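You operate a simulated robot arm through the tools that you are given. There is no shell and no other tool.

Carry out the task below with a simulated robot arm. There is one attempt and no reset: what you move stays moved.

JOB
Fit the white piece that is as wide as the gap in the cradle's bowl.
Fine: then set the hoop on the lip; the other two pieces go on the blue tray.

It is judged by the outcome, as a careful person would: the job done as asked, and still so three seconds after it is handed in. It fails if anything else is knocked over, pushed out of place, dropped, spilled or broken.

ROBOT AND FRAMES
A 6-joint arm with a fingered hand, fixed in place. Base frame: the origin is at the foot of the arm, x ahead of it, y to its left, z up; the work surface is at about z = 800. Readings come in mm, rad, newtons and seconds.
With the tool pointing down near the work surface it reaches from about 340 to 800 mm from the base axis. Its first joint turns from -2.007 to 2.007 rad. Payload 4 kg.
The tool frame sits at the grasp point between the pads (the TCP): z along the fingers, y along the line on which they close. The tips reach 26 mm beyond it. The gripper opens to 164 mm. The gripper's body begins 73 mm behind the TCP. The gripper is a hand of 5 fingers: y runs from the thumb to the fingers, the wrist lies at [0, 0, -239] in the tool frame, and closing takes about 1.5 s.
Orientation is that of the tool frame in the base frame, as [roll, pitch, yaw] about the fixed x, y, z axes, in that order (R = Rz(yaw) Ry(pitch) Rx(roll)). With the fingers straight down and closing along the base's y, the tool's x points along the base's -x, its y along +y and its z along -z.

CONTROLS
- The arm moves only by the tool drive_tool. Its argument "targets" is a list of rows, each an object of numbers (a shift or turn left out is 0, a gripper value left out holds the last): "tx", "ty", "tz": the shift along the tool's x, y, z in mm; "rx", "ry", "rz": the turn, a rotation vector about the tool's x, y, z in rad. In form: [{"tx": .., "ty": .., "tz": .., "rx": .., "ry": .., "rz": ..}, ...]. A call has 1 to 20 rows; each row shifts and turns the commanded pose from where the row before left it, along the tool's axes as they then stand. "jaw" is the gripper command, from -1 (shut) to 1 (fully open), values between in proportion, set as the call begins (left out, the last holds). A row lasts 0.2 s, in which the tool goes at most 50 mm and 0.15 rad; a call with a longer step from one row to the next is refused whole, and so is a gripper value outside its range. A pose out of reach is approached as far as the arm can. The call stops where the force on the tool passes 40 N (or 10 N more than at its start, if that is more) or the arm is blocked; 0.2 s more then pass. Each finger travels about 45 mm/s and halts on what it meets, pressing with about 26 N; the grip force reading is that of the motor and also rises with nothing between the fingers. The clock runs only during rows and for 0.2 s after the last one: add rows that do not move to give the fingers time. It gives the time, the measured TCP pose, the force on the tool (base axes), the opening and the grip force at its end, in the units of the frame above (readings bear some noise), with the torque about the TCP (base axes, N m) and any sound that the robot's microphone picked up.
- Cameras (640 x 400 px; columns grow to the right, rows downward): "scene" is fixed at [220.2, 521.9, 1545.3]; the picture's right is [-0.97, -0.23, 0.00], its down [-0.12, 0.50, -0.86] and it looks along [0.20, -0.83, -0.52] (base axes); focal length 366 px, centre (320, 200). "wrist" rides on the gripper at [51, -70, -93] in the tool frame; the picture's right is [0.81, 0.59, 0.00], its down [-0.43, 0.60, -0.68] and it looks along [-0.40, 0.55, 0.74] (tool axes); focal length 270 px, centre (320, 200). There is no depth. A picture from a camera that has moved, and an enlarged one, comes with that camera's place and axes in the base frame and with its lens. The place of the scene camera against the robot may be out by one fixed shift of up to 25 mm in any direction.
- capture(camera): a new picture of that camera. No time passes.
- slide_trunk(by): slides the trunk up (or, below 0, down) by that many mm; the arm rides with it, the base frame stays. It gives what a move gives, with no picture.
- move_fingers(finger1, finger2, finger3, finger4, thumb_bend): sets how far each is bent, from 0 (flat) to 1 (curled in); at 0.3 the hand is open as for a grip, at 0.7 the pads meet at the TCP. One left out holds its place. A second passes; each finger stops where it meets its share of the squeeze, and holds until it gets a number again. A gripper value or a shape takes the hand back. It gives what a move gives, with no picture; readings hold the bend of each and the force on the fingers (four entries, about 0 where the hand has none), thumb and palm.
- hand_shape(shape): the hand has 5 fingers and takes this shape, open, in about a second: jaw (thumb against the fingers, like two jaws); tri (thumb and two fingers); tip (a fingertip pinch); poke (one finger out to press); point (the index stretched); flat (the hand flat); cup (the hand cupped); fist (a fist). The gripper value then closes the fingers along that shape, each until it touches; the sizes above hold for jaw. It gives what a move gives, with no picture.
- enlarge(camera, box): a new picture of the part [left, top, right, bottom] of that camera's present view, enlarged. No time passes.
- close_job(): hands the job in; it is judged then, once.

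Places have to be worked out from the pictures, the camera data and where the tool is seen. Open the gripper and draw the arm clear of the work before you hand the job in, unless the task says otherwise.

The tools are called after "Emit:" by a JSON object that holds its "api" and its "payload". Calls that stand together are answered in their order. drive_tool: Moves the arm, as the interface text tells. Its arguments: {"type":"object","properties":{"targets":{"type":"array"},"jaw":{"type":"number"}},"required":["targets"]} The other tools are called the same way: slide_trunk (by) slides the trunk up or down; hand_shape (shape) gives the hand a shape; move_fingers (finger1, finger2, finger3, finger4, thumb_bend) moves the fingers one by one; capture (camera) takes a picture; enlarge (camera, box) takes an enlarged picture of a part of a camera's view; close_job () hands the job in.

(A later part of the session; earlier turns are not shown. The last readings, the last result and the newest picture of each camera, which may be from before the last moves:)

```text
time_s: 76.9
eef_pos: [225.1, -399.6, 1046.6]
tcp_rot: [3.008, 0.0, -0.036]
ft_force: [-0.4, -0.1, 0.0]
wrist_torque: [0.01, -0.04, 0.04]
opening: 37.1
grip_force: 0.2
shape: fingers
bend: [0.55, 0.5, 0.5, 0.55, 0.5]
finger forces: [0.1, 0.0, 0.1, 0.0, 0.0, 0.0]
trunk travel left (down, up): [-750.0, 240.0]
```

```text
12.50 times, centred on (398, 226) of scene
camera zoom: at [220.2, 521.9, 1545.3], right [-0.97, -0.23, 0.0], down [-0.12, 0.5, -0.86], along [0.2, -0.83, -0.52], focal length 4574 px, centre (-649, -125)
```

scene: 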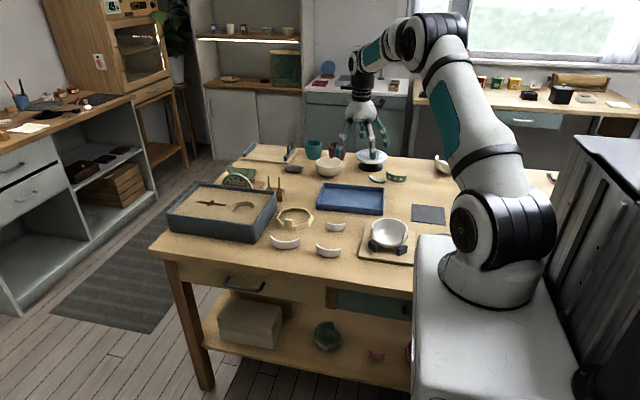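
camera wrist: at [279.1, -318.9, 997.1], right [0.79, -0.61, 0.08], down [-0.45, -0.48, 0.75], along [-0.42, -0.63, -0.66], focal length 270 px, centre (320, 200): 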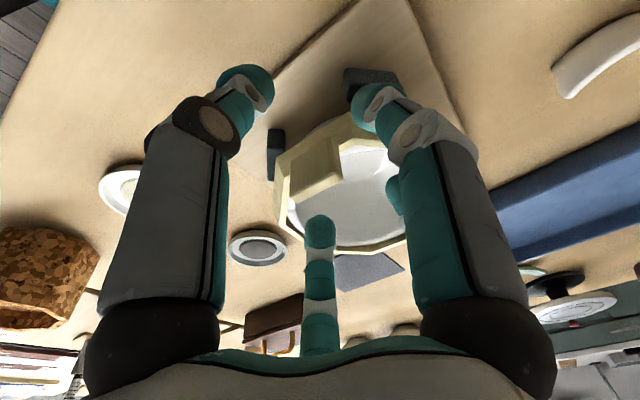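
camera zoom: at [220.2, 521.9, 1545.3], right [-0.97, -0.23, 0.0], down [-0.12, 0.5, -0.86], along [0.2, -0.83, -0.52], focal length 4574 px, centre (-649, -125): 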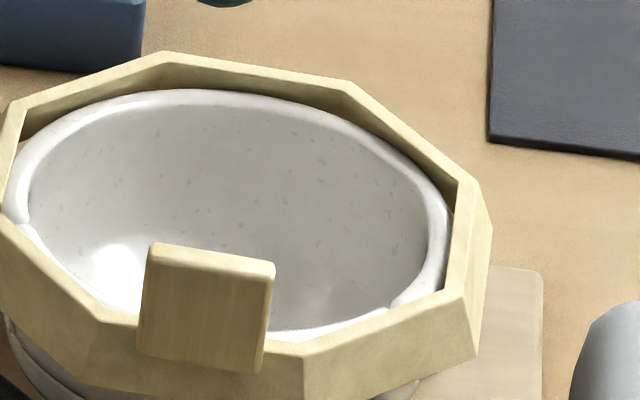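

The hoop rests skewed: near (tab) side low, far side high, i.e. shifted ≈3 mm to +y. A gentle press on its far edge should centre and level it. I straighten the hand, close the fingertips together and move above the far edge.

Emit:
{"api": "drive_tool", "payload": {"targets": [{"rx": 0.067}, {"rx": 0.067}, {"ty": 38}, {"ty": 38}, {"tx": -2.8, "ty": 39.6}, {}]}}

Emit:
{"api": "move_fingers", "payload": {"finger1": 0.14, "finger4": 0.14, "finger2": 0.7, "finger3": 0.7, "thumb_bend": 0.7}}

Emit:
{"api": "drive_tool", "payload": {"targets": [{"tz": 30}, {"tz": 30}, {"tz": 25}, {"tz": 20}, {}]}}

Emit:
{"api": "capture", "payload": {"camera": "wrist"}}

Emit:
{"api": "enlarge", "payload": {"camera": "scene", "box": [365, 170, 435, 245]}}

```text
time_s: 78.3
eef_pos: [219.2, -512.9, 1046.7]
tcp_rot: [3.139, 0.001, -0.035]
ft_force: [0.4, 0.2, -0.2]
wrist_torque: [-0.01, 0.01, 0.01]
opening: 37.1
grip_force: 0.1
shape: fingers
bend: [0.55, 0.5, 0.5, 0.55, 0.5]
finger forces: [0.0, 0.0, 0.1, 0.0, 0.1, 0.0]
trunk travel left (down, up): [-750.0, 240.0]
```

```text
time_s: 79.3
eef_pos: [218.5, -514.1, 1046.8]
tcp_rot: [3.14, 0.0, -0.037]
ft_force: [0.4, -0.3, 0.0]
wrist_torque: [0.01, -0.01, 0.04]
opening: 92.6
grip_force: 0.1
shape: fingers
bend: [0.14, 0.69, 0.69, 0.14, 0.7]
finger forces: [0.1, 0.0, 0.1, 0.1, 0.1, 0.0]
trunk travel left (down, up): [-750.0, 240.0]
```

```text
time_s: 80.5
eef_pos: [218.6, -512.3, 942.2]
tcp_rot: [3.141, 0.001, -0.035]
ft_force: [-0.6, 0.4, -0.2]
wrist_torque: [-0.01, 0.04, -0.01]
opening: 92.8
grip_force: 0.1
shape: fingers
bend: [0.14, 0.69, 0.69, 0.14, 0.7]
finger forces: [0.0, 0.0, 0.0, 0.1, 0.1, 0.1]
trunk travel left (down, up): [-750.0, 240.0]
```

```text
taken
camera wrist: at [271.3, -444.7, 1037.7], right [0.79, -0.62, 0.0], down [-0.45, -0.58, 0.68], along [-0.42, -0.53, -0.74], focal length 270 px, centre (320, 200)
```

wrist: 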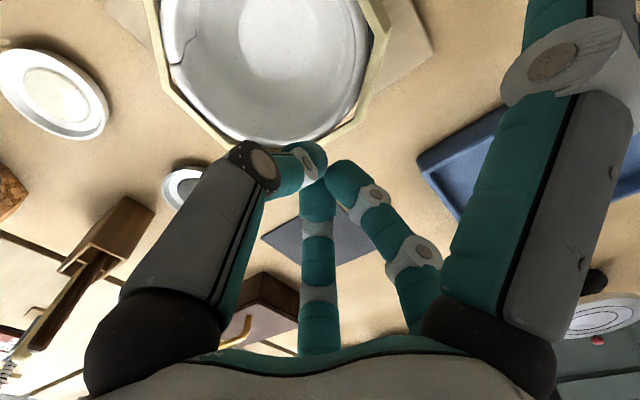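

```text
5.33 times, centred on (400, 208) of scene
camera zoom: at [220.2, 521.9, 1545.3], right [-0.97, -0.23, 0.0], down [-0.12, 0.5, -0.86], along [0.2, -0.83, -0.52], focal length 1952 px, centre (-107, 160)
```

zoom: 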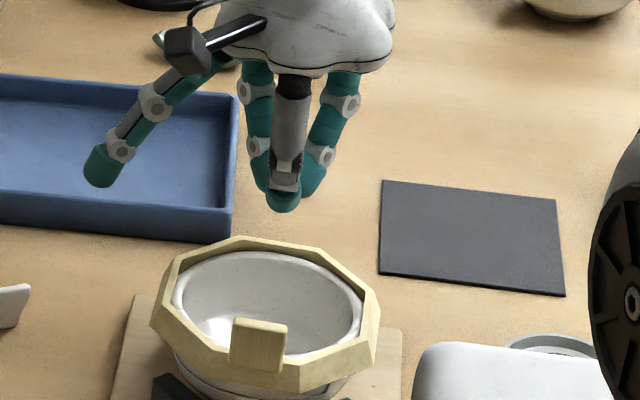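

Emit:
{"api": "enlarge", "payload": {"camera": "wrist", "box": [140, 0, 400, 150]}}

```text
2.46 times, centred on (270, 75) of wrist
camera zoom: at [271.3, -444.7, 1037.7], right [0.79, -0.62, 0.0], down [-0.45, -0.58, 0.68], along [-0.42, -0.53, -0.74], focal length 665 px, centre (443, 508)
```

zoom: 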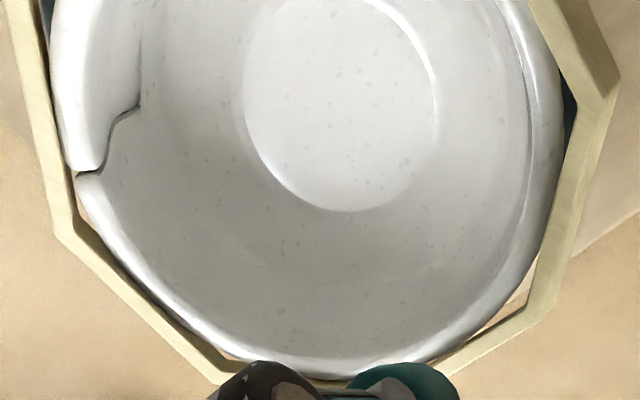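

The fingertips are right over the hoop's far edge. I lower to near contact, and then press in 1 mm steps watching the force.

Emit:
{"api": "drive_tool", "payload": {"targets": [{"tz": 10}, {"tz": 10}, {"tz": 8}, {"tz": 5}, {}]}}

Emit:
{"api": "drive_tool", "payload": {"targets": [{"tz": 1}, {"tz": 1}, {"tz": 1}, {}]}}

Emit:
{"api": "enlarge", "payload": {"camera": "scene", "box": [370, 190, 425, 240]}}

```text
time_s: 81.7
eef_pos: [216.6, -513.1, 908.1]
tcp_rot: [3.14, 0.001, -0.037]
ft_force: [-0.3, -0.1, -0.2]
wrist_torque: [0.01, 0.02, -0.02]
opening: 92.6
grip_force: 0.0
shape: fingers
bend: [0.14, 0.69, 0.69, 0.14, 0.7]
finger forces: [0.0, 0.0, 0.0, 0.0, 0.1, 0.1]
trunk travel left (down, up): [-750.0, 240.0]
```

```text
time_s: 82.7
eef_pos: [216.4, -514.5, 905.3]
tcp_rot: [3.14, -0.001, -0.035]
ft_force: [0.2, 0.5, 0.4]
wrist_torque: [-0.01, 0.0, 0.01]
opening: 92.6
grip_force: 0.0
shape: fingers
bend: [0.14, 0.69, 0.69, 0.14, 0.7]
finger forces: [0.1, 0.1, 0.0, 0.0, 0.1, 0.1]
trunk travel left (down, up): [-750.0, 240.0]
```

```text
8.00 times, centred on (398, 215) of scene
camera zoom: at [220.2, 521.9, 1545.3], right [-0.97, -0.23, 0.0], down [-0.12, 0.5, -0.86], along [0.2, -0.83, -0.52], focal length 2928 px, centre (-300, 80)
```

zoom: 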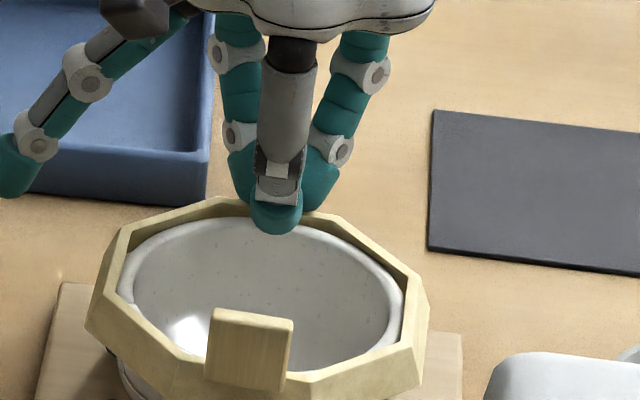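

Emit:
{"api": "drive_tool", "payload": {"targets": [{"tz": 1}, {"tz": 1}, {"tz": 1}, {}]}}

Emit:
{"api": "drive_tool", "payload": {"targets": [{"tz": 1}, {"tz": 1}, {}]}}

Emit:
{"api": "enlarge", "payload": {"camera": "scene", "box": [370, 190, 425, 240]}}

```text
time_s: 83.7
eef_pos: [217.7, -515.4, 902.5]
tcp_rot: [3.14, 0.001, -0.037]
ft_force: [-0.2, -0.7, 2.2]
wrist_torque: [-0.02, -0.01, 0.05]
opening: 92.9
grip_force: 0.1
shape: fingers
bend: [0.14, 0.69, 0.69, 0.14, 0.7]
finger forces: [0.0, 0.0, 0.1, 0.0, 0.0, 0.1]
trunk travel left (down, up): [-750.0, 240.0]
```

```text
time_s: 84.5
eef_pos: [216.2, -514.7, 901.1]
tcp_rot: [3.141, 0.002, -0.037]
ft_force: [-0.3, -1.0, 0.9]
wrist_torque: [0.01, 0.02, 0.03]
opening: 93.0
grip_force: 0.1
shape: fingers
bend: [0.14, 0.69, 0.69, 0.14, 0.7]
finger forces: [0.0, 0.1, 0.1, 0.1, 0.0, 0.1]
trunk travel left (down, up): [-750.0, 240.0]
```

```text
8.00 times, centred on (398, 215) of scene
camera zoom: at [220.2, 521.9, 1545.3], right [-0.97, -0.23, 0.0], down [-0.12, 0.5, -0.86], along [0.2, -0.83, -0.52], focal length 2928 px, centre (-300, 80)
```

zoom: 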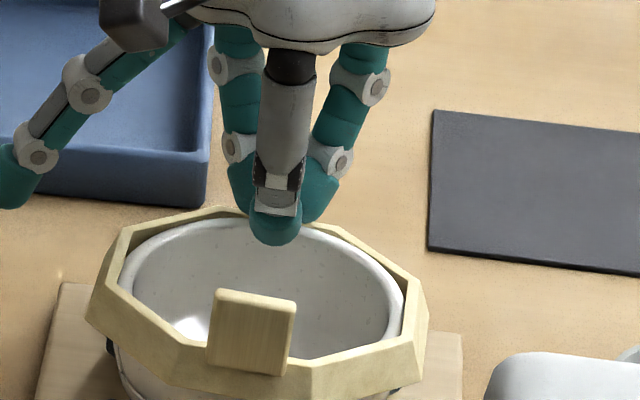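

The near side rose and the far edge dropped — the hoop has levelled. I withdraw upward and inspect.

Emit:
{"api": "drive_tool", "payload": {"targets": [{"tz": -5}, {"tz": -20}, {"tz": -40}, {"tz": -45}, {}]}}

Emit:
{"api": "enlarge", "payload": {"camera": "scene", "box": [370, 200, 425, 245]}}

Emit:
{"api": "capture", "payload": {"camera": "wrist"}}

```text
time_s: 85.7
eef_pos: [219.6, -513.4, 1011.8]
tcp_rot: [3.141, -0.001, -0.035]
ft_force: [-0.9, -0.2, -0.3]
wrist_torque: [0.01, -0.01, -0.02]
opening: 92.9
grip_force: 0.0
shape: fingers
bend: [0.14, 0.69, 0.69, 0.14, 0.7]
finger forces: [0.0, 0.1, 0.1, 0.1, 0.0, 0.1]
trunk travel left (down, up): [-750.0, 240.0]
```

```text
8.89 times, centred on (398, 222) of scene
camera zoom: at [220.2, 521.9, 1545.3], right [-0.97, -0.23, 0.0], down [-0.12, 0.5, -0.86], along [0.2, -0.83, -0.52], focal length 3253 px, centre (-369, 0)
```

zoom: 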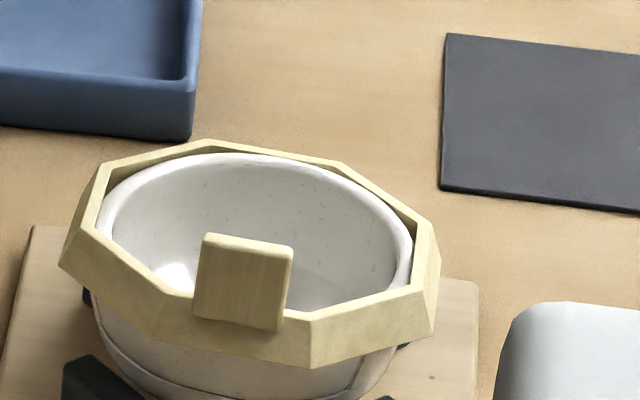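

```text
taken
camera wrist: at [272.7, -445.3, 1107.2], right [0.79, -0.62, 0.0], down [-0.45, -0.58, 0.68], along [-0.42, -0.53, -0.74], focal length 270 px, centre (320, 200)
```

wrist: 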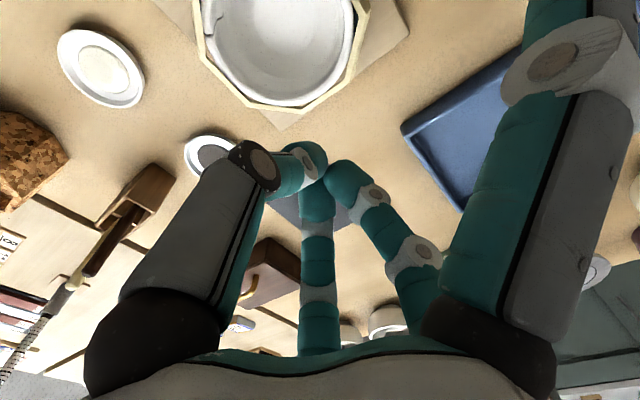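

I need to judge the hoop's level more exactly, so I zoom in on the near and far vertices.

Emit:
{"api": "enlarge", "payload": {"camera": "scene", "box": [375, 213, 405, 233]}}

Emit:
{"api": "enlarge", "payload": {"camera": "scene", "box": [395, 213, 425, 248]}}

Emit:
{"api": "enlarge", "payload": {"camera": "scene", "box": [373, 225, 403, 250]}}

Emit:
{"api": "enlarge", "payload": {"camera": "wrist", "box": [180, 0, 380, 130]}}

```text
16.00 times, centred on (390, 223) of scene
camera zoom: at [220.2, 521.9, 1545.3], right [-0.97, -0.23, 0.0], down [-0.12, 0.5, -0.86], along [0.2, -0.83, -0.52], focal length 5855 px, centre (-800, -168)
```

zoom: 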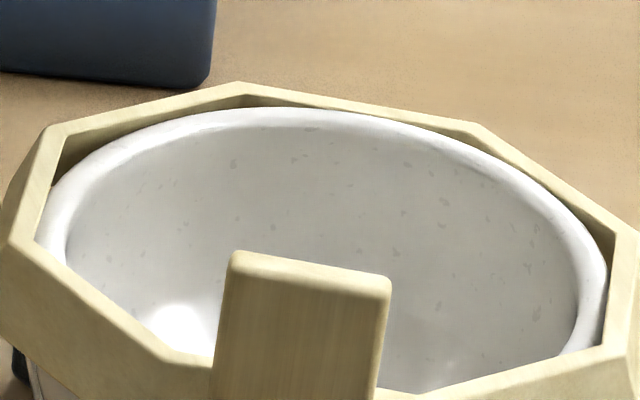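

```text
11.43 times, centred on (410, 230) of scene
camera zoom: at [220.2, 521.9, 1545.3], right [-0.97, -0.23, 0.0], down [-0.12, 0.5, -0.86], along [0.2, -0.83, -0.52], focal length 4182 px, centre (-709, -149)
```

zoom: 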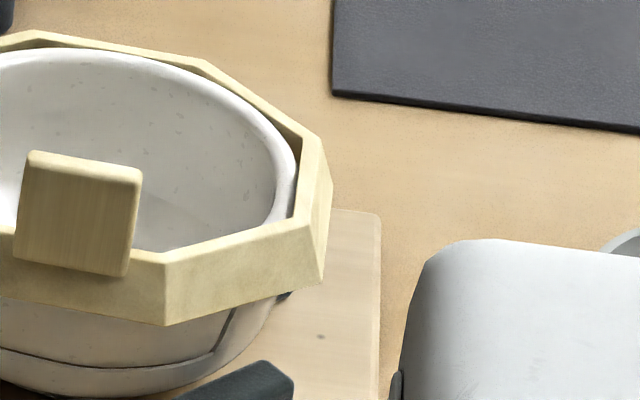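

```text
16.00 times, centred on (388, 238) of scene
camera zoom: at [220.2, 521.9, 1545.3], right [-0.97, -0.23, 0.0], down [-0.12, 0.5, -0.86], along [0.2, -0.83, -0.52], focal length 5855 px, centre (-768, -400)
```

zoom: 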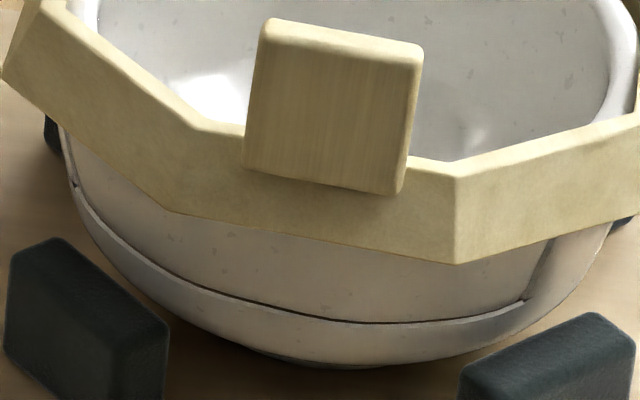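

```text
3.08 times, centred on (280, 65) of wrist
camera zoom: at [272.7, -445.3, 1107.2], right [0.79, -0.62, 0.0], down [-0.45, -0.58, 0.68], along [-0.42, -0.53, -0.74], focal length 832 px, centre (443, 615)
```

zoom: 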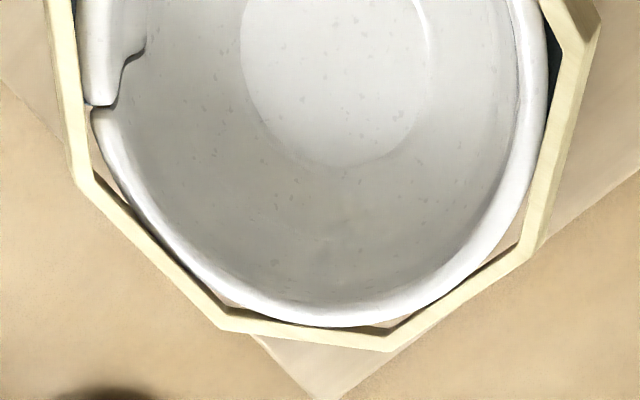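

The vertex heights show the hoop is now ≈0.08 rad low on the far side (A/H ≈880, D/E ≈870), so the press went slightly too far. I'll press very lightly on the tab top (near side) to bring it back to level.

Emit:
{"api": "drive_tool", "payload": {"targets": [{"ty": -37}, {"ty": -37}, {"tx": -0.9, "ty": -35.5}, {"tz": 30}, {"tz": 25}, {"tz": 15}, {}]}}

Emit:
{"api": "drive_tool", "payload": {"targets": [{"tz": 1.5}, {"tz": 1.5}, {}]}}

Emit:
{"api": "enlarge", "payload": {"camera": "scene", "box": [370, 190, 425, 245]}}

```text
time_s: 87.3
eef_pos: [221.3, -404.2, 941.3]
tcp_rot: [-3.14, 0.0, -0.036]
ft_force: [0.6, -0.3, 0.6]
wrist_torque: [0.02, -0.01, -0.03]
opening: 92.7
grip_force: 0.0
shape: fingers
bend: [0.14, 0.69, 0.69, 0.14, 0.7]
finger forces: [0.0, 0.0, 0.0, 0.0, 0.1, 0.1]
trunk travel left (down, up): [-750.0, 240.0]
```

```text
time_s: 88.1
eef_pos: [221.3, -405.2, 938.3]
tcp_rot: [3.139, 0.0, -0.039]
ft_force: [0.8, 0.1, 0.1]
wrist_torque: [0.02, 0.0, 0.0]
opening: 92.7
grip_force: 0.1
shape: fingers
bend: [0.14, 0.69, 0.69, 0.14, 0.7]
finger forces: [0.0, 0.1, 0.0, 0.0, 0.0, 0.0]
trunk travel left (down, up): [-750.0, 240.0]
```

```text
7.27 times, centred on (398, 218) of scene
camera zoom: at [220.2, 521.9, 1545.3], right [-0.97, -0.23, 0.0], down [-0.12, 0.5, -0.86], along [0.2, -0.83, -0.52], focal length 2661 px, centre (-244, 73)
```

zoom: 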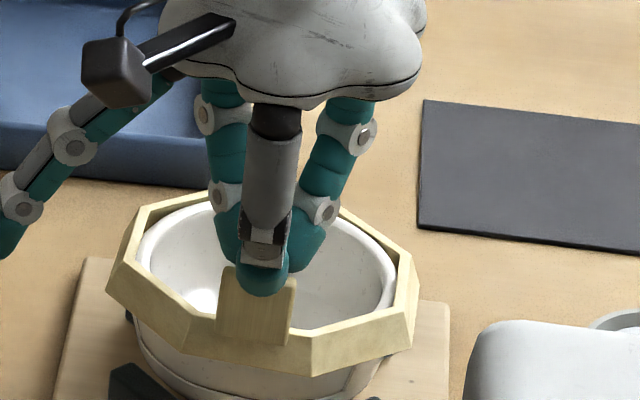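

Emit:
{"api": "drive_tool", "payload": {"targets": [{"tz": 1}, {"tz": 1}, {}]}}

Emit:
{"api": "drive_tool", "payload": {"targets": [{"tz": 1}, {"tz": 1}, {}]}}

Emit:
{"api": "enlarge", "payload": {"camera": "scene", "box": [370, 190, 425, 245]}}

Emit:
{"api": "enlarge", "payload": {"camera": "wrist", "box": [240, 80, 400, 220]}}

```text
time_s: 88.9
eef_pos: [220.8, -404.8, 935.9]
tcp_rot: [3.139, -0.001, -0.037]
ft_force: [-0.3, 0.9, 0.3]
wrist_torque: [-0.02, -0.01, 0.0]
opening: 92.7
grip_force: 0.0
shape: fingers
bend: [0.14, 0.69, 0.69, 0.14, 0.7]
finger forces: [0.0, 0.0, 0.1, 0.1, 0.0, 0.0]
trunk travel left (down, up): [-750.0, 240.0]
```

```text
time_s: 89.7
eef_pos: [222.0, -405.0, 932.9]
tcp_rot: [3.139, -0.001, -0.036]
ft_force: [0.0, -0.3, 0.6]
wrist_torque: [0.0, 0.02, 0.01]
opening: 92.8
grip_force: 0.0
shape: fingers
bend: [0.14, 0.69, 0.69, 0.14, 0.7]
finger forces: [0.0, 0.1, 0.0, 0.1, 0.0, 0.0]
trunk travel left (down, up): [-750.0, 240.0]
```

```text
7.27 times, centred on (398, 218) of scene
camera zoom: at [220.2, 521.9, 1545.3], right [-0.97, -0.23, 0.0], down [-0.12, 0.5, -0.86], along [0.2, -0.83, -0.52], focal length 2661 px, centre (-244, 73)
```

zoom: 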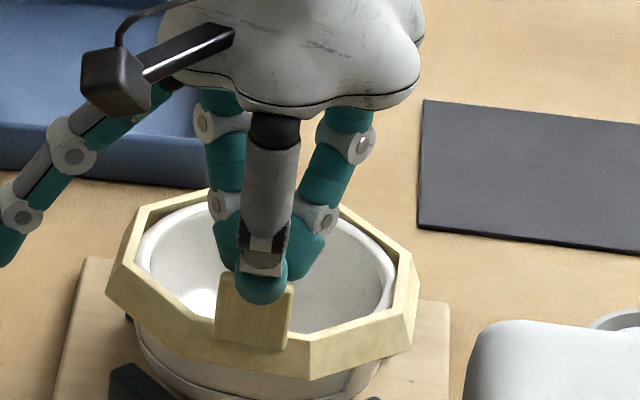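

```text
2.86 times, centred on (320, 150) of wrist
camera zoom: at [274.6, -336.5, 1028.6], right [0.79, -0.62, 0.0], down [-0.45, -0.58, 0.68], along [-0.42, -0.53, -0.74], focal length 772 px, centre (320, 343)
```

zoom: 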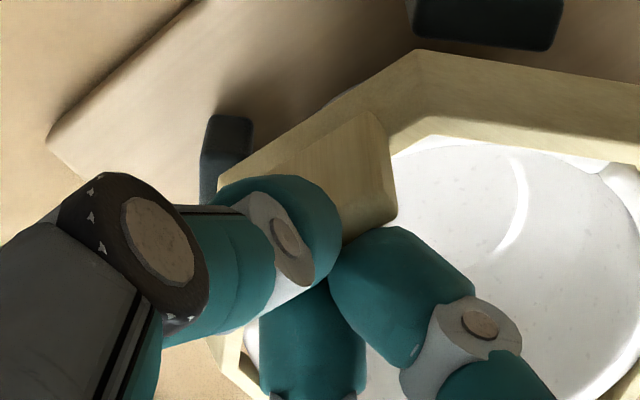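

The tab is moving down under almost no force; about 2 mm so far. Two more millimetres.

Emit:
{"api": "drive_tool", "payload": {"targets": [{"tz": 1}, {"tz": 1}, {}]}}

Emit:
{"api": "drive_tool", "payload": {"targets": [{"tz": -5}, {"tz": -15}, {"tz": -30}, {"tz": -40}, {"tz": -20}, {}]}}

Emit:
{"api": "enlarge", "payload": {"camera": "scene", "box": [375, 213, 405, 233]}}

Emit:
{"api": "enlarge", "payload": {"camera": "scene", "box": [395, 213, 425, 248]}}

Emit:
{"api": "enlarge", "payload": {"camera": "scene", "box": [373, 225, 403, 250]}}

```text
time_s: 90.5
eef_pos: [221.7, -405.0, 931.1]
tcp_rot: [3.14, -0.002, -0.036]
ft_force: [-0.3, 0.6, 0.6]
wrist_torque: [0.02, -0.01, 0.02]
opening: 93.2
grip_force: 0.1
shape: fingers
bend: [0.14, 0.69, 0.69, 0.14, 0.7]
finger forces: [0.0, 0.0, 0.0, 0.0, 0.8, 0.0]
trunk travel left (down, up): [-750.0, 240.0]
```

```text
time_s: 91.9
eef_pos: [219.7, -404.1, 1041.8]
tcp_rot: [3.14, 0.0, -0.038]
ft_force: [-0.1, -0.8, 0.1]
wrist_torque: [0.02, 0.02, 0.0]
opening: 92.9
grip_force: 0.1
shape: fingers
bend: [0.14, 0.69, 0.69, 0.14, 0.7]
finger forces: [0.1, 0.1, 0.0, 0.0, 0.1, 0.1]
trunk travel left (down, up): [-750.0, 240.0]
```

```text
16.00 times, centred on (390, 223) of scene
camera zoom: at [220.2, 521.9, 1545.3], right [-0.97, -0.23, 0.0], down [-0.12, 0.5, -0.86], along [0.2, -0.83, -0.52], focal length 5855 px, centre (-800, -168)
```

zoom: 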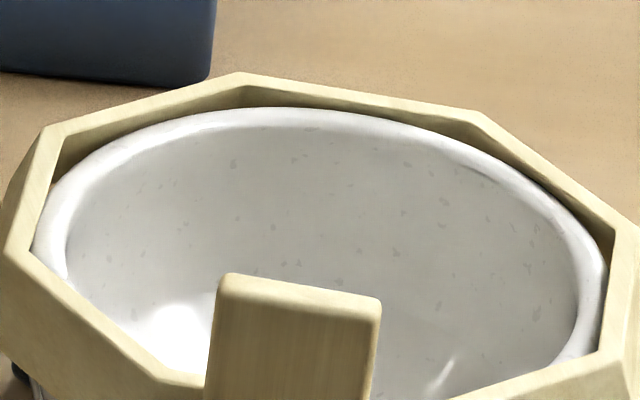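

```text
11.43 times, centred on (410, 230) of scene
camera zoom: at [220.2, 521.9, 1545.3], right [-0.97, -0.23, 0.0], down [-0.12, 0.5, -0.86], along [0.2, -0.83, -0.52], focal length 4182 px, centre (-709, -149)
```

zoom: 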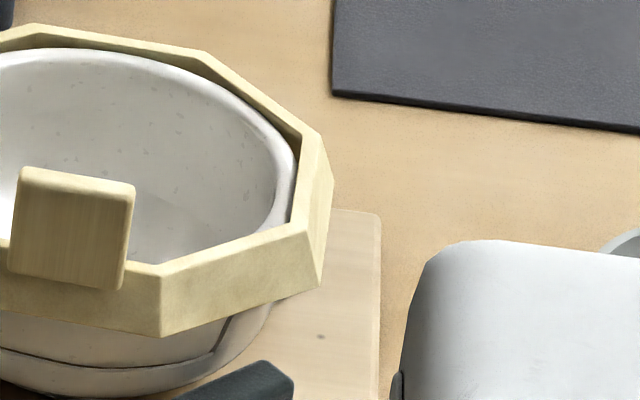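

```text
16.00 times, centred on (388, 238) of scene
camera zoom: at [220.2, 521.9, 1545.3], right [-0.97, -0.23, 0.0], down [-0.12, 0.5, -0.86], along [0.2, -0.83, -0.52], focal length 5855 px, centre (-768, -400)
```

zoom: 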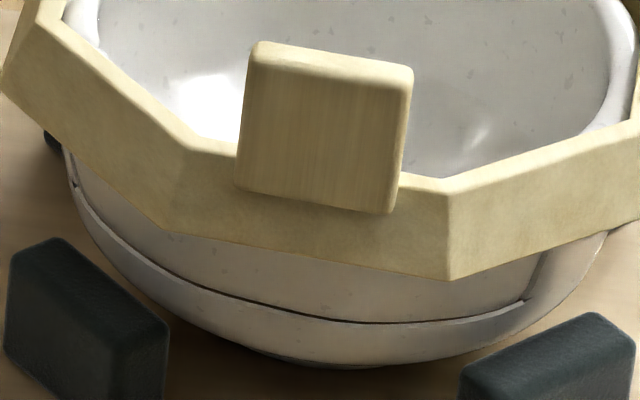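

All eight top vertices are now within about z 872–877, so the hoop sits level on the lip. Next are the two spare pieces. I set the digits half-bent (so nothing sticks out toward the bowl) and move above the small piece S at about (400, −497).

Emit:
{"api": "move_fingers", "payload": {"finger1": 0.55, "finger2": 0.5, "finger3": 0.5, "finger4": 0.55, "thumb_bend": 0.5}}

Emit:
{"api": "drive_tool", "payload": {"targets": [{"rz": -0.146}, {"tx": 33.6, "ty": 22.9}, {"tx": 33.6, "ty": 22.9}, {"tx": 33.6, "ty": 22.9}, {"tx": 33.6, "ty": 22.9}, {"tx": 33.8, "ty": 23.1}, {"tz": 37}, {"tz": 37}, {"tz": 38}, {}]}}

Emit:
{"api": "capture", "payload": {"camera": "wrist"}}

Emit:
{"api": "enlarge", "payload": {"camera": "wrist", "box": [240, 60, 400, 180]}}

Emit:
{"api": "enlarge", "payload": {"camera": "scene", "box": [290, 140, 430, 250]}}

```text
time_s: 92.9
eef_pos: [219.7, -403.7, 1042.4]
tcp_rot: [-3.141, 0.001, -0.037]
ft_force: [-0.5, 0.1, 1.0]
wrist_torque: [0.02, 0.02, 0.02]
opening: 37.0
grip_force: 0.0
shape: fingers
bend: [0.55, 0.5, 0.5, 0.55, 0.5]
finger forces: [0.0, 0.0, 0.0, 0.0, 0.0, 0.1]
trunk travel left (down, up): [-750.0, 240.0]
```

```text
time_s: 95.1
eef_pos: [401.7, -499.4, 928.7]
tcp_rot: [3.14, 0.001, 0.109]
ft_force: [0.5, 0.0, -1.0]
wrist_torque: [0.01, -0.03, 0.03]
opening: 37.0
grip_force: 0.0
shape: fingers
bend: [0.55, 0.5, 0.5, 0.55, 0.5]
finger forces: [0.0, 0.1, 0.1, 0.0, 0.1, 0.0]
trunk travel left (down, up): [-750.0, 240.0]
```

```text
taken
camera wrist: at [444.3, -424.5, 1024.0], right [0.87, -0.5, 0.0], down [-0.36, -0.64, 0.68], along [-0.34, -0.59, -0.73], focal length 270 px, centre (320, 200)
```

wrist: 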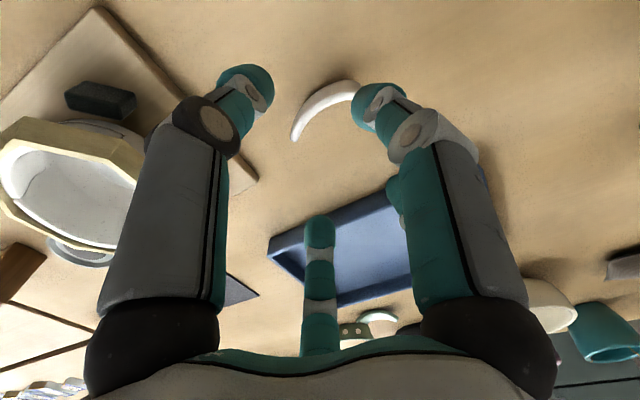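

```text
3.33 times, centred on (320, 120) of wrist
camera zoom: at [444.3, -424.5, 1024.0], right [0.87, -0.5, 0.0], down [-0.36, -0.64, 0.68], along [-0.34, -0.59, -0.73], focal length 901 px, centre (320, 467)
```

zoom: 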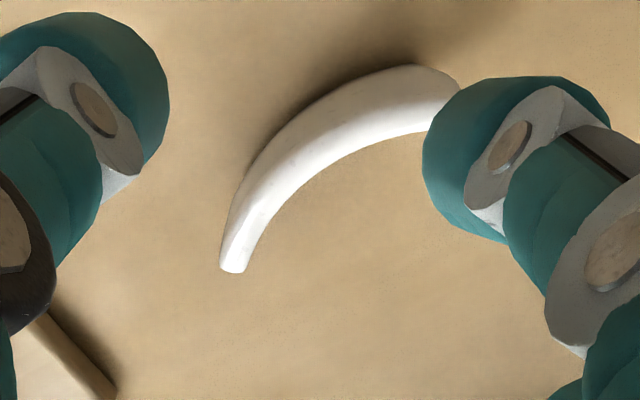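

```text
3.64 times, centred on (360, 195) of scene
camera zoom: at [220.2, 521.9, 1545.3], right [-0.97, -0.23, 0.0], down [-0.12, 0.5, -0.86], along [0.2, -0.83, -0.52], focal length 1331 px, centre (174, 218)
```

zoom: 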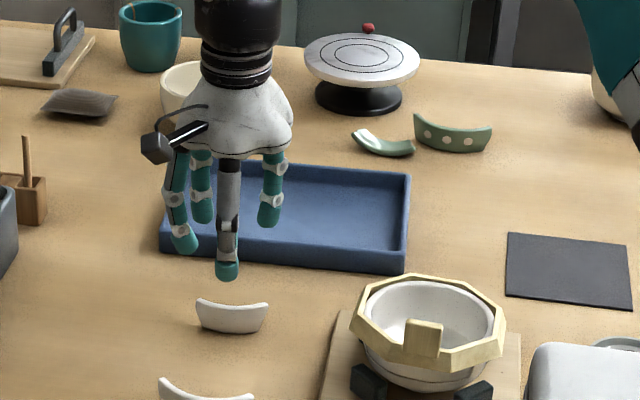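

S's mid-lip re-measures at (401, −495.5), so the TCP is within about 1.5 mm of the target. I descend to z≈835 with the thumb outside and fingers 2/3 inside the arc.

Emit:
{"api": "drive_tool", "payload": {"targets": [{"ty": -1.3, "tz": 25}, {"tz": 25}, {"tz": 20}, {"tz": 12}, {"tz": 8}, {"tz": 4}, {}]}}

Emit:
{"api": "capture", "payload": {"camera": "wrist"}}

Emit:
{"api": "enlarge", "payload": {"camera": "scene", "box": [295, 160, 385, 240]}}

```text
time_s: 96.7
eef_pos: [400.4, -499.7, 835.4]
tcp_rot: [3.141, 0.0, 0.11]
ft_force: [-0.1, 0.5, -0.2]
wrist_torque: [-0.01, 0.04, 0.03]
opening: 37.1
grip_force: 0.0
shape: fingers
bend: [0.55, 0.5, 0.5, 0.55, 0.5]
finger forces: [0.0, 0.0, 0.0, 0.0, 0.1, 0.0]
trunk travel left (down, up): [-750.0, 240.0]
```

```text
taken
camera wrist: at [444.0, -424.2, 930.5], right [0.87, -0.5, 0.0], down [-0.36, -0.64, 0.68], along [-0.34, -0.59, -0.74], focal length 270 px, centre (320, 200)
```

wrist: 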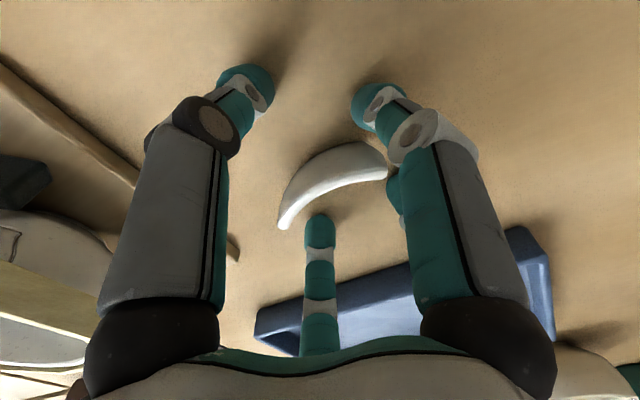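

```text
5.00 times, centred on (340, 200) of scene
camera zoom: at [220.2, 521.9, 1545.3], right [-0.97, -0.23, 0.0], down [-0.12, 0.5, -0.86], along [0.2, -0.83, -0.52], focal length 1830 px, centre (220, 200)
```

zoom: 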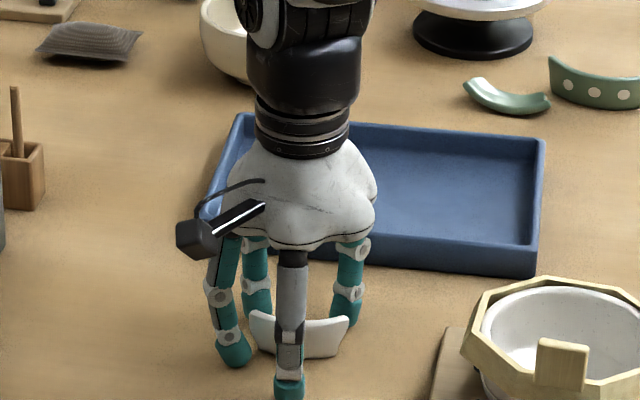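

All digits are clear around S. I close thumb, fingers 2 and 3, then lift a little.

Emit:
{"api": "move_fingers", "payload": {"finger2": 0.8, "finger3": 0.8, "thumb_bend": 0.8}}

Emit:
{"api": "drive_tool", "payload": {"targets": [{"tz": -5}, {"tz": -10}, {"tz": -20}, {"tz": -25}, {"tz": -25}, {}]}}

Emit:
{"api": "capture", "payload": {"camera": "wrist"}}

Emit:
{"api": "enlarge", "payload": {"camera": "scene", "box": [295, 140, 385, 220]}}

```text
time_s: 97.7
eef_pos: [400.9, -498.2, 835.6]
tcp_rot: [3.14, -0.001, 0.111]
ft_force: [-0.3, 0.6, 1.2]
wrist_torque: [-0.02, 0.04, 0.04]
opening: 23.2
grip_force: 14.7
shape: fingers
bend: [0.55, 0.66, 0.66, 0.55, 0.73]
finger forces: [0.0, 7.8, 8.3, 0.1, 13.3, 0.0]
trunk travel left (down, up): [-750.0, 240.0]
```

```text
time_s: 99.1
eef_pos: [401.0, -499.0, 921.0]
tcp_rot: [-3.141, 0.0, 0.11]
ft_force: [-0.6, -0.3, 0.0]
wrist_torque: [-0.03, 0.02, 0.02]
opening: 23.4
grip_force: 14.5
shape: fingers
bend: [0.55, 0.66, 0.66, 0.55, 0.73]
finger forces: [0.0, 7.9, 8.2, 0.1, 13.4, 0.0]
trunk travel left (down, up): [-750.0, 240.0]
```

```text
taken
camera wrist: at [444.6, -424.0, 1016.0], right [0.87, -0.5, 0.0], down [-0.36, -0.64, 0.68], along [-0.34, -0.59, -0.74], focal length 270 px, centre (320, 200)
```

wrist: 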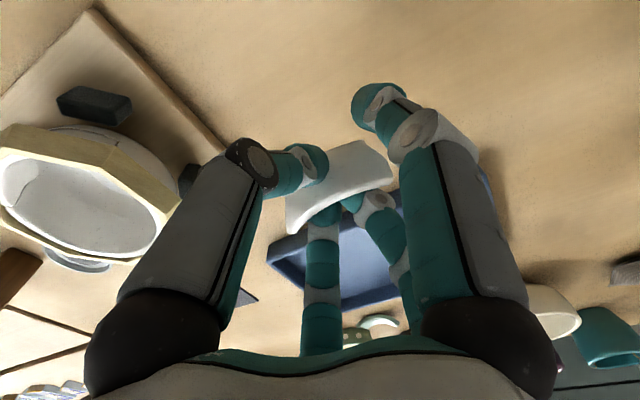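

```text
5.00 times, centred on (340, 180) of scene
camera zoom: at [220.2, 521.9, 1545.3], right [-0.97, -0.23, 0.0], down [-0.12, 0.5, -0.86], along [0.2, -0.83, -0.52], focal length 1830 px, centre (220, 300)
```

zoom: 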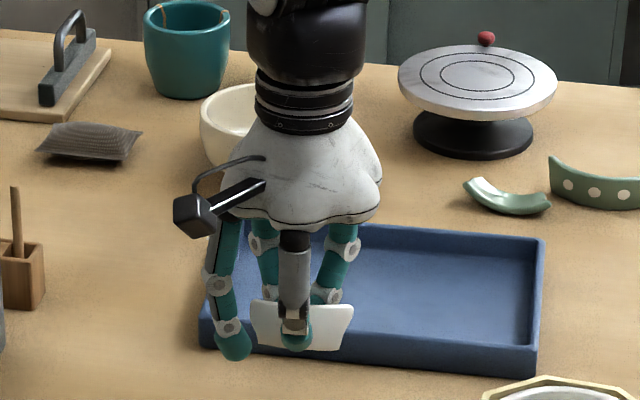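

S is held but it seems to have pitched in the grip. I zoom in to see by how much.

Emit:
{"api": "enlarge", "payload": {"camera": "wrist", "box": [260, 110, 420, 250]}}

Emit:
{"api": "enlarge", "payload": {"camera": "scene", "box": [320, 185, 360, 215]}}

Emit:
{"api": "enlarge", "payload": {"camera": "scene", "box": [300, 155, 420, 225]}}

```text
2.86 times, centred on (340, 180) of wrist
camera zoom: at [444.6, -424.0, 1016.0], right [0.87, -0.5, 0.0], down [-0.36, -0.64, 0.68], along [-0.34, -0.59, -0.74], focal length 772 px, centre (263, 257)
```

zoom: 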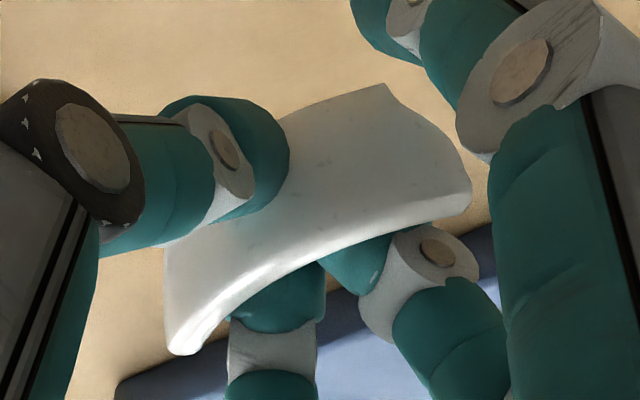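

```text
13.33 times, centred on (340, 200) of scene
camera zoom: at [220.2, 521.9, 1545.3], right [-0.97, -0.23, 0.0], down [-0.12, 0.5, -0.86], along [0.2, -0.83, -0.52], focal length 4879 px, centre (53, 200)
```

zoom: 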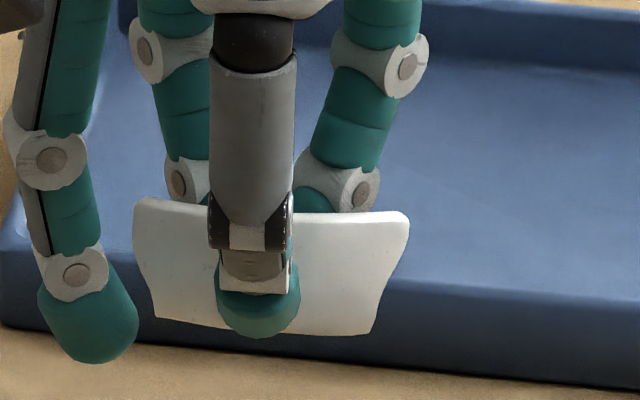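

```text
5.33 times, centred on (360, 190) of scene
camera zoom: at [220.2, 521.9, 1545.3], right [-0.97, -0.23, 0.0], down [-0.12, 0.5, -0.86], along [0.2, -0.83, -0.52], focal length 1952 px, centre (107, 253)
```

zoom: 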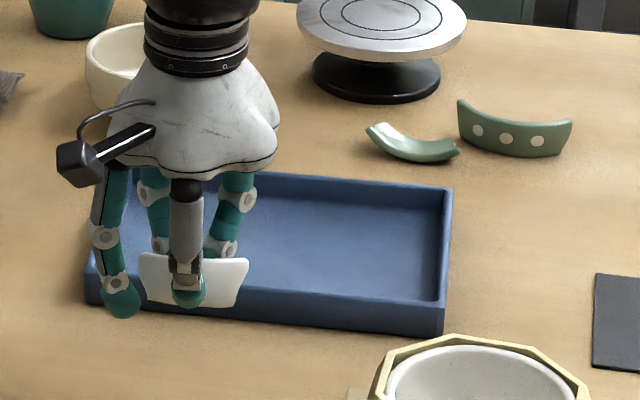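

S pitched ≈40° because the thumb pressed lower than the fingers. I'll carry it low over the tray and correct the pitch there just above the floor, shifting the finger bends. First I set fingers 1/4 outward and move over the tray's right half.

Emit:
{"api": "drive_tool", "payload": {"targets": [{"tx": -10, "ty": 15}, {"tx": -20, "ty": 31}, {"tx": -22, "ty": 34}, {"tx": -22, "ty": 34}, {"tx": -20, "ty": 31}, {"tx": -14, "ty": 22}, {"tx": -8.7, "ty": 14.3}, {}]}}

Emit:
{"api": "move_fingers", "payload": {"finger1": 0.14, "finger4": 0.14}}

Emit:
{"api": "capture", "payload": {"camera": "wrist"}}

Emit:
{"api": "enlarge", "payload": {"camera": "scene", "box": [310, 130, 420, 225]}}

```text
time_s: 100.9
eef_pos: [304.0, -692.0, 921.1]
tcp_rot: [3.142, 0.0, 0.11]
ft_force: [0.5, -0.2, 0.5]
wrist_torque: [0.0, 0.03, -0.02]
opening: 23.0
grip_force: 14.7
shape: fingers
bend: [0.55, 0.66, 0.66, 0.55, 0.73]
finger forces: [0.0, 8.1, 8.4, 0.0, 13.5, 0.0]
trunk travel left (down, up): [-750.0, 240.0]
```

```text
time_s: 101.9
eef_pos: [303.7, -692.0, 921.0]
tcp_rot: [3.141, -0.001, 0.109]
ft_force: [0.6, 0.5, -1.0]
wrist_torque: [0.0, 0.02, 0.02]
opening: 92.9
grip_force: 14.9
shape: fingers
bend: [0.14, 0.66, 0.66, 0.14, 0.73]
finger forces: [0.0, 8.0, 8.4, 0.0, 13.5, 0.0]
trunk travel left (down, up): [-750.0, 240.0]
```

```text
taken
camera wrist: at [347.2, -616.7, 1016.0], right [0.87, -0.5, 0.0], down [-0.36, -0.64, 0.68], along [-0.34, -0.59, -0.74], focal length 270 px, centre (320, 200)
```

wrist: 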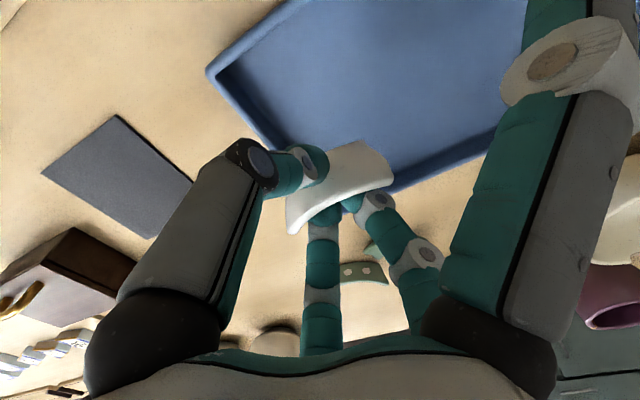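

```text
4.21 times, centred on (365, 178) of scene
camera zoom: at [220.2, 521.9, 1545.3], right [-0.97, -0.23, 0.0], down [-0.12, 0.5, -0.86], along [0.2, -0.83, -0.52], focal length 1541 px, centre (130, 295)
```

zoom: 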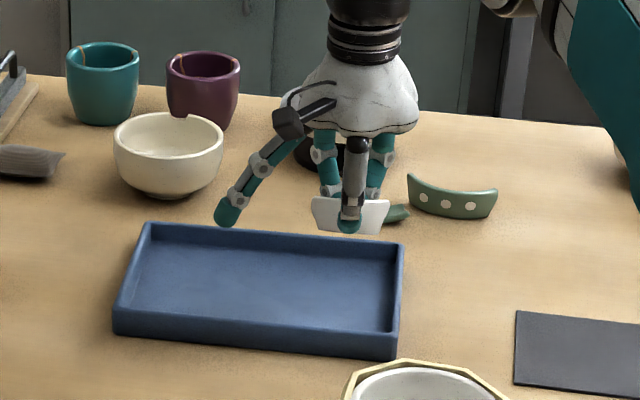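

S is over the tray. I lower it to roughly 10 mm above the tray floor.

Emit:
{"api": "drive_tool", "payload": {"targets": [{"tz": 20}, {"tz": 20}, {"tz": 18}, {"tz": 10}, {"tz": 6}, {}]}}

Emit:
{"api": "enlarge", "payload": {"camera": "scene", "box": [320, 155, 400, 220]}}

Emit:
{"api": "enlarge", "payload": {"camera": "wrist", "box": [230, 80, 430, 260]}}

```text
time_s: 103.3
eef_pos: [304.5, -692.2, 846.5]
tcp_rot: [3.14, 0.001, 0.109]
ft_force: [0.7, -1.1, 0.3]
wrist_torque: [-0.05, 0.03, -0.04]
opening: 92.8
grip_force: 14.8
shape: fingers
bend: [0.14, 0.66, 0.66, 0.14, 0.73]
finger forces: [0.0, 8.1, 8.4, 0.0, 13.5, 0.0]
trunk travel left (down, up): [-750.0, 240.0]
```

```text
6.15 times, centred on (360, 188) of scene
camera zoom: at [220.2, 521.9, 1545.3], right [-0.97, -0.23, 0.0], down [-0.12, 0.5, -0.86], along [0.2, -0.83, -0.52], focal length 2252 px, centre (74, 277)
```

zoom: 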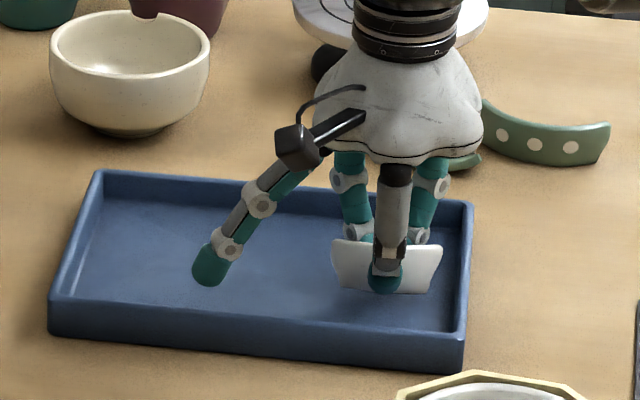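

```text
2.22 times, centred on (330, 170) of wrist
camera zoom: at [347.2, -617.6, 941.9], right [0.87, -0.5, 0.0], down [-0.36, -0.64, 0.68], along [-0.34, -0.59, -0.74], focal length 601 px, centre (298, 267)
```

zoom: 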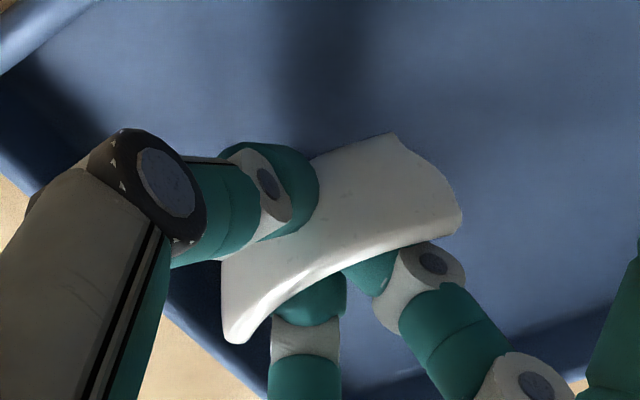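

I tilt the hand to make S more upright, then lower until it touches the tray floor.

Emit:
{"api": "drive_tool", "payload": {"targets": [{"rx": -0.13}, {"rx": -0.13}, {"rx": -0.13}, {}]}}

Emit:
{"api": "enlarge", "payload": {"camera": "scene", "box": [330, 165, 400, 220]}}

Emit:
{"api": "enlarge", "payload": {"camera": "wrist", "box": [230, 80, 430, 260]}}

```text
time_s: 104.3
eef_pos: [303.8, -693.4, 847.2]
tcp_rot: [2.75, -0.001, 0.111]
ft_force: [0.2, 1.1, -0.3]
wrist_torque: [0.0, -0.02, -0.01]
opening: 92.9
grip_force: 15.4
shape: fingers
bend: [0.14, 0.66, 0.66, 0.14, 0.73]
finger forces: [0.0, 8.3, 8.5, 0.1, 13.6, 0.0]
trunk travel left (down, up): [-750.0, 240.0]
```

```text
7.27 times, centred on (365, 192) of scene
camera zoom: at [220.2, 521.9, 1545.3], right [-0.97, -0.23, 0.0], down [-0.12, 0.5, -0.86], along [0.2, -0.83, -0.52], focal length 2661 px, centre (-7, 254)
```

zoom: 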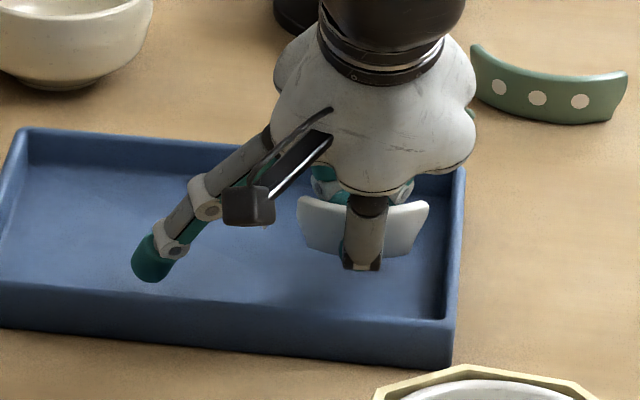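

```text
2.22 times, centred on (330, 170) of wrist
camera zoom: at [344.4, -587.2, 909.0], right [0.86, -0.45, 0.22], down [-0.4, -0.34, 0.85], along [-0.31, -0.83, -0.47], focal length 601 px, centre (298, 267)
```

zoom: 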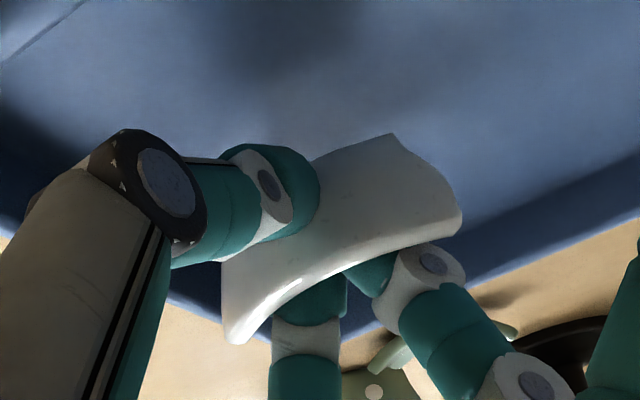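

S now hangs almost upright. I lower it in small steps until it touches the tray floor.

Emit:
{"api": "drive_tool", "payload": {"targets": [{"tz": 2.8, "ty": -1.1}, {"tz": 1.8, "ty": -0.75}, {}]}}

Emit:
{"api": "drive_tool", "payload": {"targets": [{"tz": 0.92, "ty": -0.38}, {"tz": 0.92, "ty": -0.38}, {}]}}

Emit:
{"api": "drive_tool", "payload": {"targets": [{"tz": 0.92, "ty": -0.38}, {"tz": 0.92, "ty": -0.38}, {}]}}

```text
time_s: 105.1
eef_pos: [304.2, -692.5, 842.1]
tcp_rot: [2.749, 0.0, 0.109]
ft_force: [0.3, -0.6, -0.3]
wrist_torque: [0.01, 0.01, 0.01]
opening: 93.2
grip_force: 15.3
shape: fingers
bend: [0.14, 0.66, 0.66, 0.14, 0.73]
finger forces: [0.0, 8.3, 8.6, 0.1, 13.6, 0.1]
trunk travel left (down, up): [-750.0, 240.0]
```

```text
time_s: 105.9
eef_pos: [304.8, -692.2, 839.3]
tcp_rot: [2.752, 0.001, 0.111]
ft_force: [0.7, -0.4, -0.8]
wrist_torque: [0.03, -0.03, -0.03]
opening: 92.9
grip_force: 14.6
shape: fingers
bend: [0.14, 0.66, 0.66, 0.14, 0.73]
finger forces: [0.0, 8.3, 8.5, 0.0, 13.6, 0.0]
trunk travel left (down, up): [-750.0, 240.0]
```

```text
time_s: 106.7
eef_pos: [303.5, -691.8, 839.1]
tcp_rot: [2.751, -0.002, 0.111]
ft_force: [0.2, -0.6, -0.2]
wrist_torque: [-0.01, 0.01, -0.03]
opening: 93.0
grip_force: 15.1
shape: fingers
bend: [0.14, 0.66, 0.66, 0.14, 0.73]
finger forces: [0.0, 8.2, 8.5, 0.1, 13.6, 0.0]
trunk travel left (down, up): [-750.0, 240.0]
```

Emit:
{"api": "drive_tool", "payload": {"targets": [{"tz": 0.92, "ty": -0.38}, {"tz": 0.92, "ty": -0.38}, {}]}}

Emit:
{"api": "drive_tool", "payload": {"targets": [{"tz": 0.92, "ty": -0.38}, {"tz": 0.92, "ty": -0.38}, {}]}}

Emit:
{"api": "enlarge", "payload": {"camera": "scene", "box": [335, 170, 395, 215]}}

Emit:
{"api": "enlarge", "payload": {"camera": "wrist", "box": [270, 100, 410, 220]}}

```text
time_s: 107.5
eef_pos: [304.4, -691.6, 836.8]
tcp_rot: [2.752, 0.002, 0.11]
ft_force: [0.3, 0.2, 3.0]
wrist_torque: [-0.02, 0.05, -0.02]
opening: 92.9
grip_force: 15.6
shape: fingers
bend: [0.14, 0.66, 0.66, 0.14, 0.74]
finger forces: [0.1, 8.6, 8.9, 0.0, 14.1, 0.0]
trunk travel left (down, up): [-750.0, 240.0]
```

```text
time_s: 108.3
eef_pos: [304.3, -692.2, 837.2]
tcp_rot: [2.748, 0.0, 0.109]
ft_force: [-0.8, 1.1, 7.7]
wrist_torque: [-0.12, 0.02, 0.01]
opening: 93.3
grip_force: 16.4
shape: fingers
bend: [0.14, 0.66, 0.66, 0.14, 0.74]
finger forces: [0.0, 8.9, 9.0, 0.1, 15.2, 0.0]
trunk travel left (down, up): [-750.0, 240.0]
```

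```text
8.89 times, centred on (365, 192) of scene
camera zoom: at [220.2, 521.9, 1545.3], right [-0.97, -0.23, 0.0], down [-0.12, 0.5, -0.86], along [0.2, -0.83, -0.52], focal length 3253 px, centre (-80, 267)
```

zoom: 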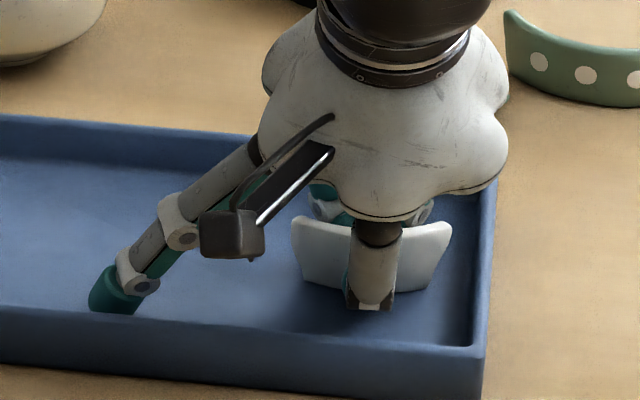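

```text
3.33 times, centred on (340, 160) of wrist
camera zoom: at [344.1, -586.7, 897.5], right [0.86, -0.45, 0.23], down [-0.4, -0.34, 0.85], along [-0.31, -0.83, -0.47], focal length 901 px, centre (253, 333)
```

zoom: 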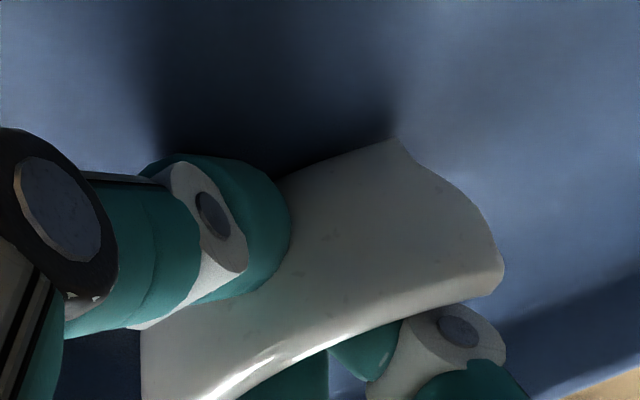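

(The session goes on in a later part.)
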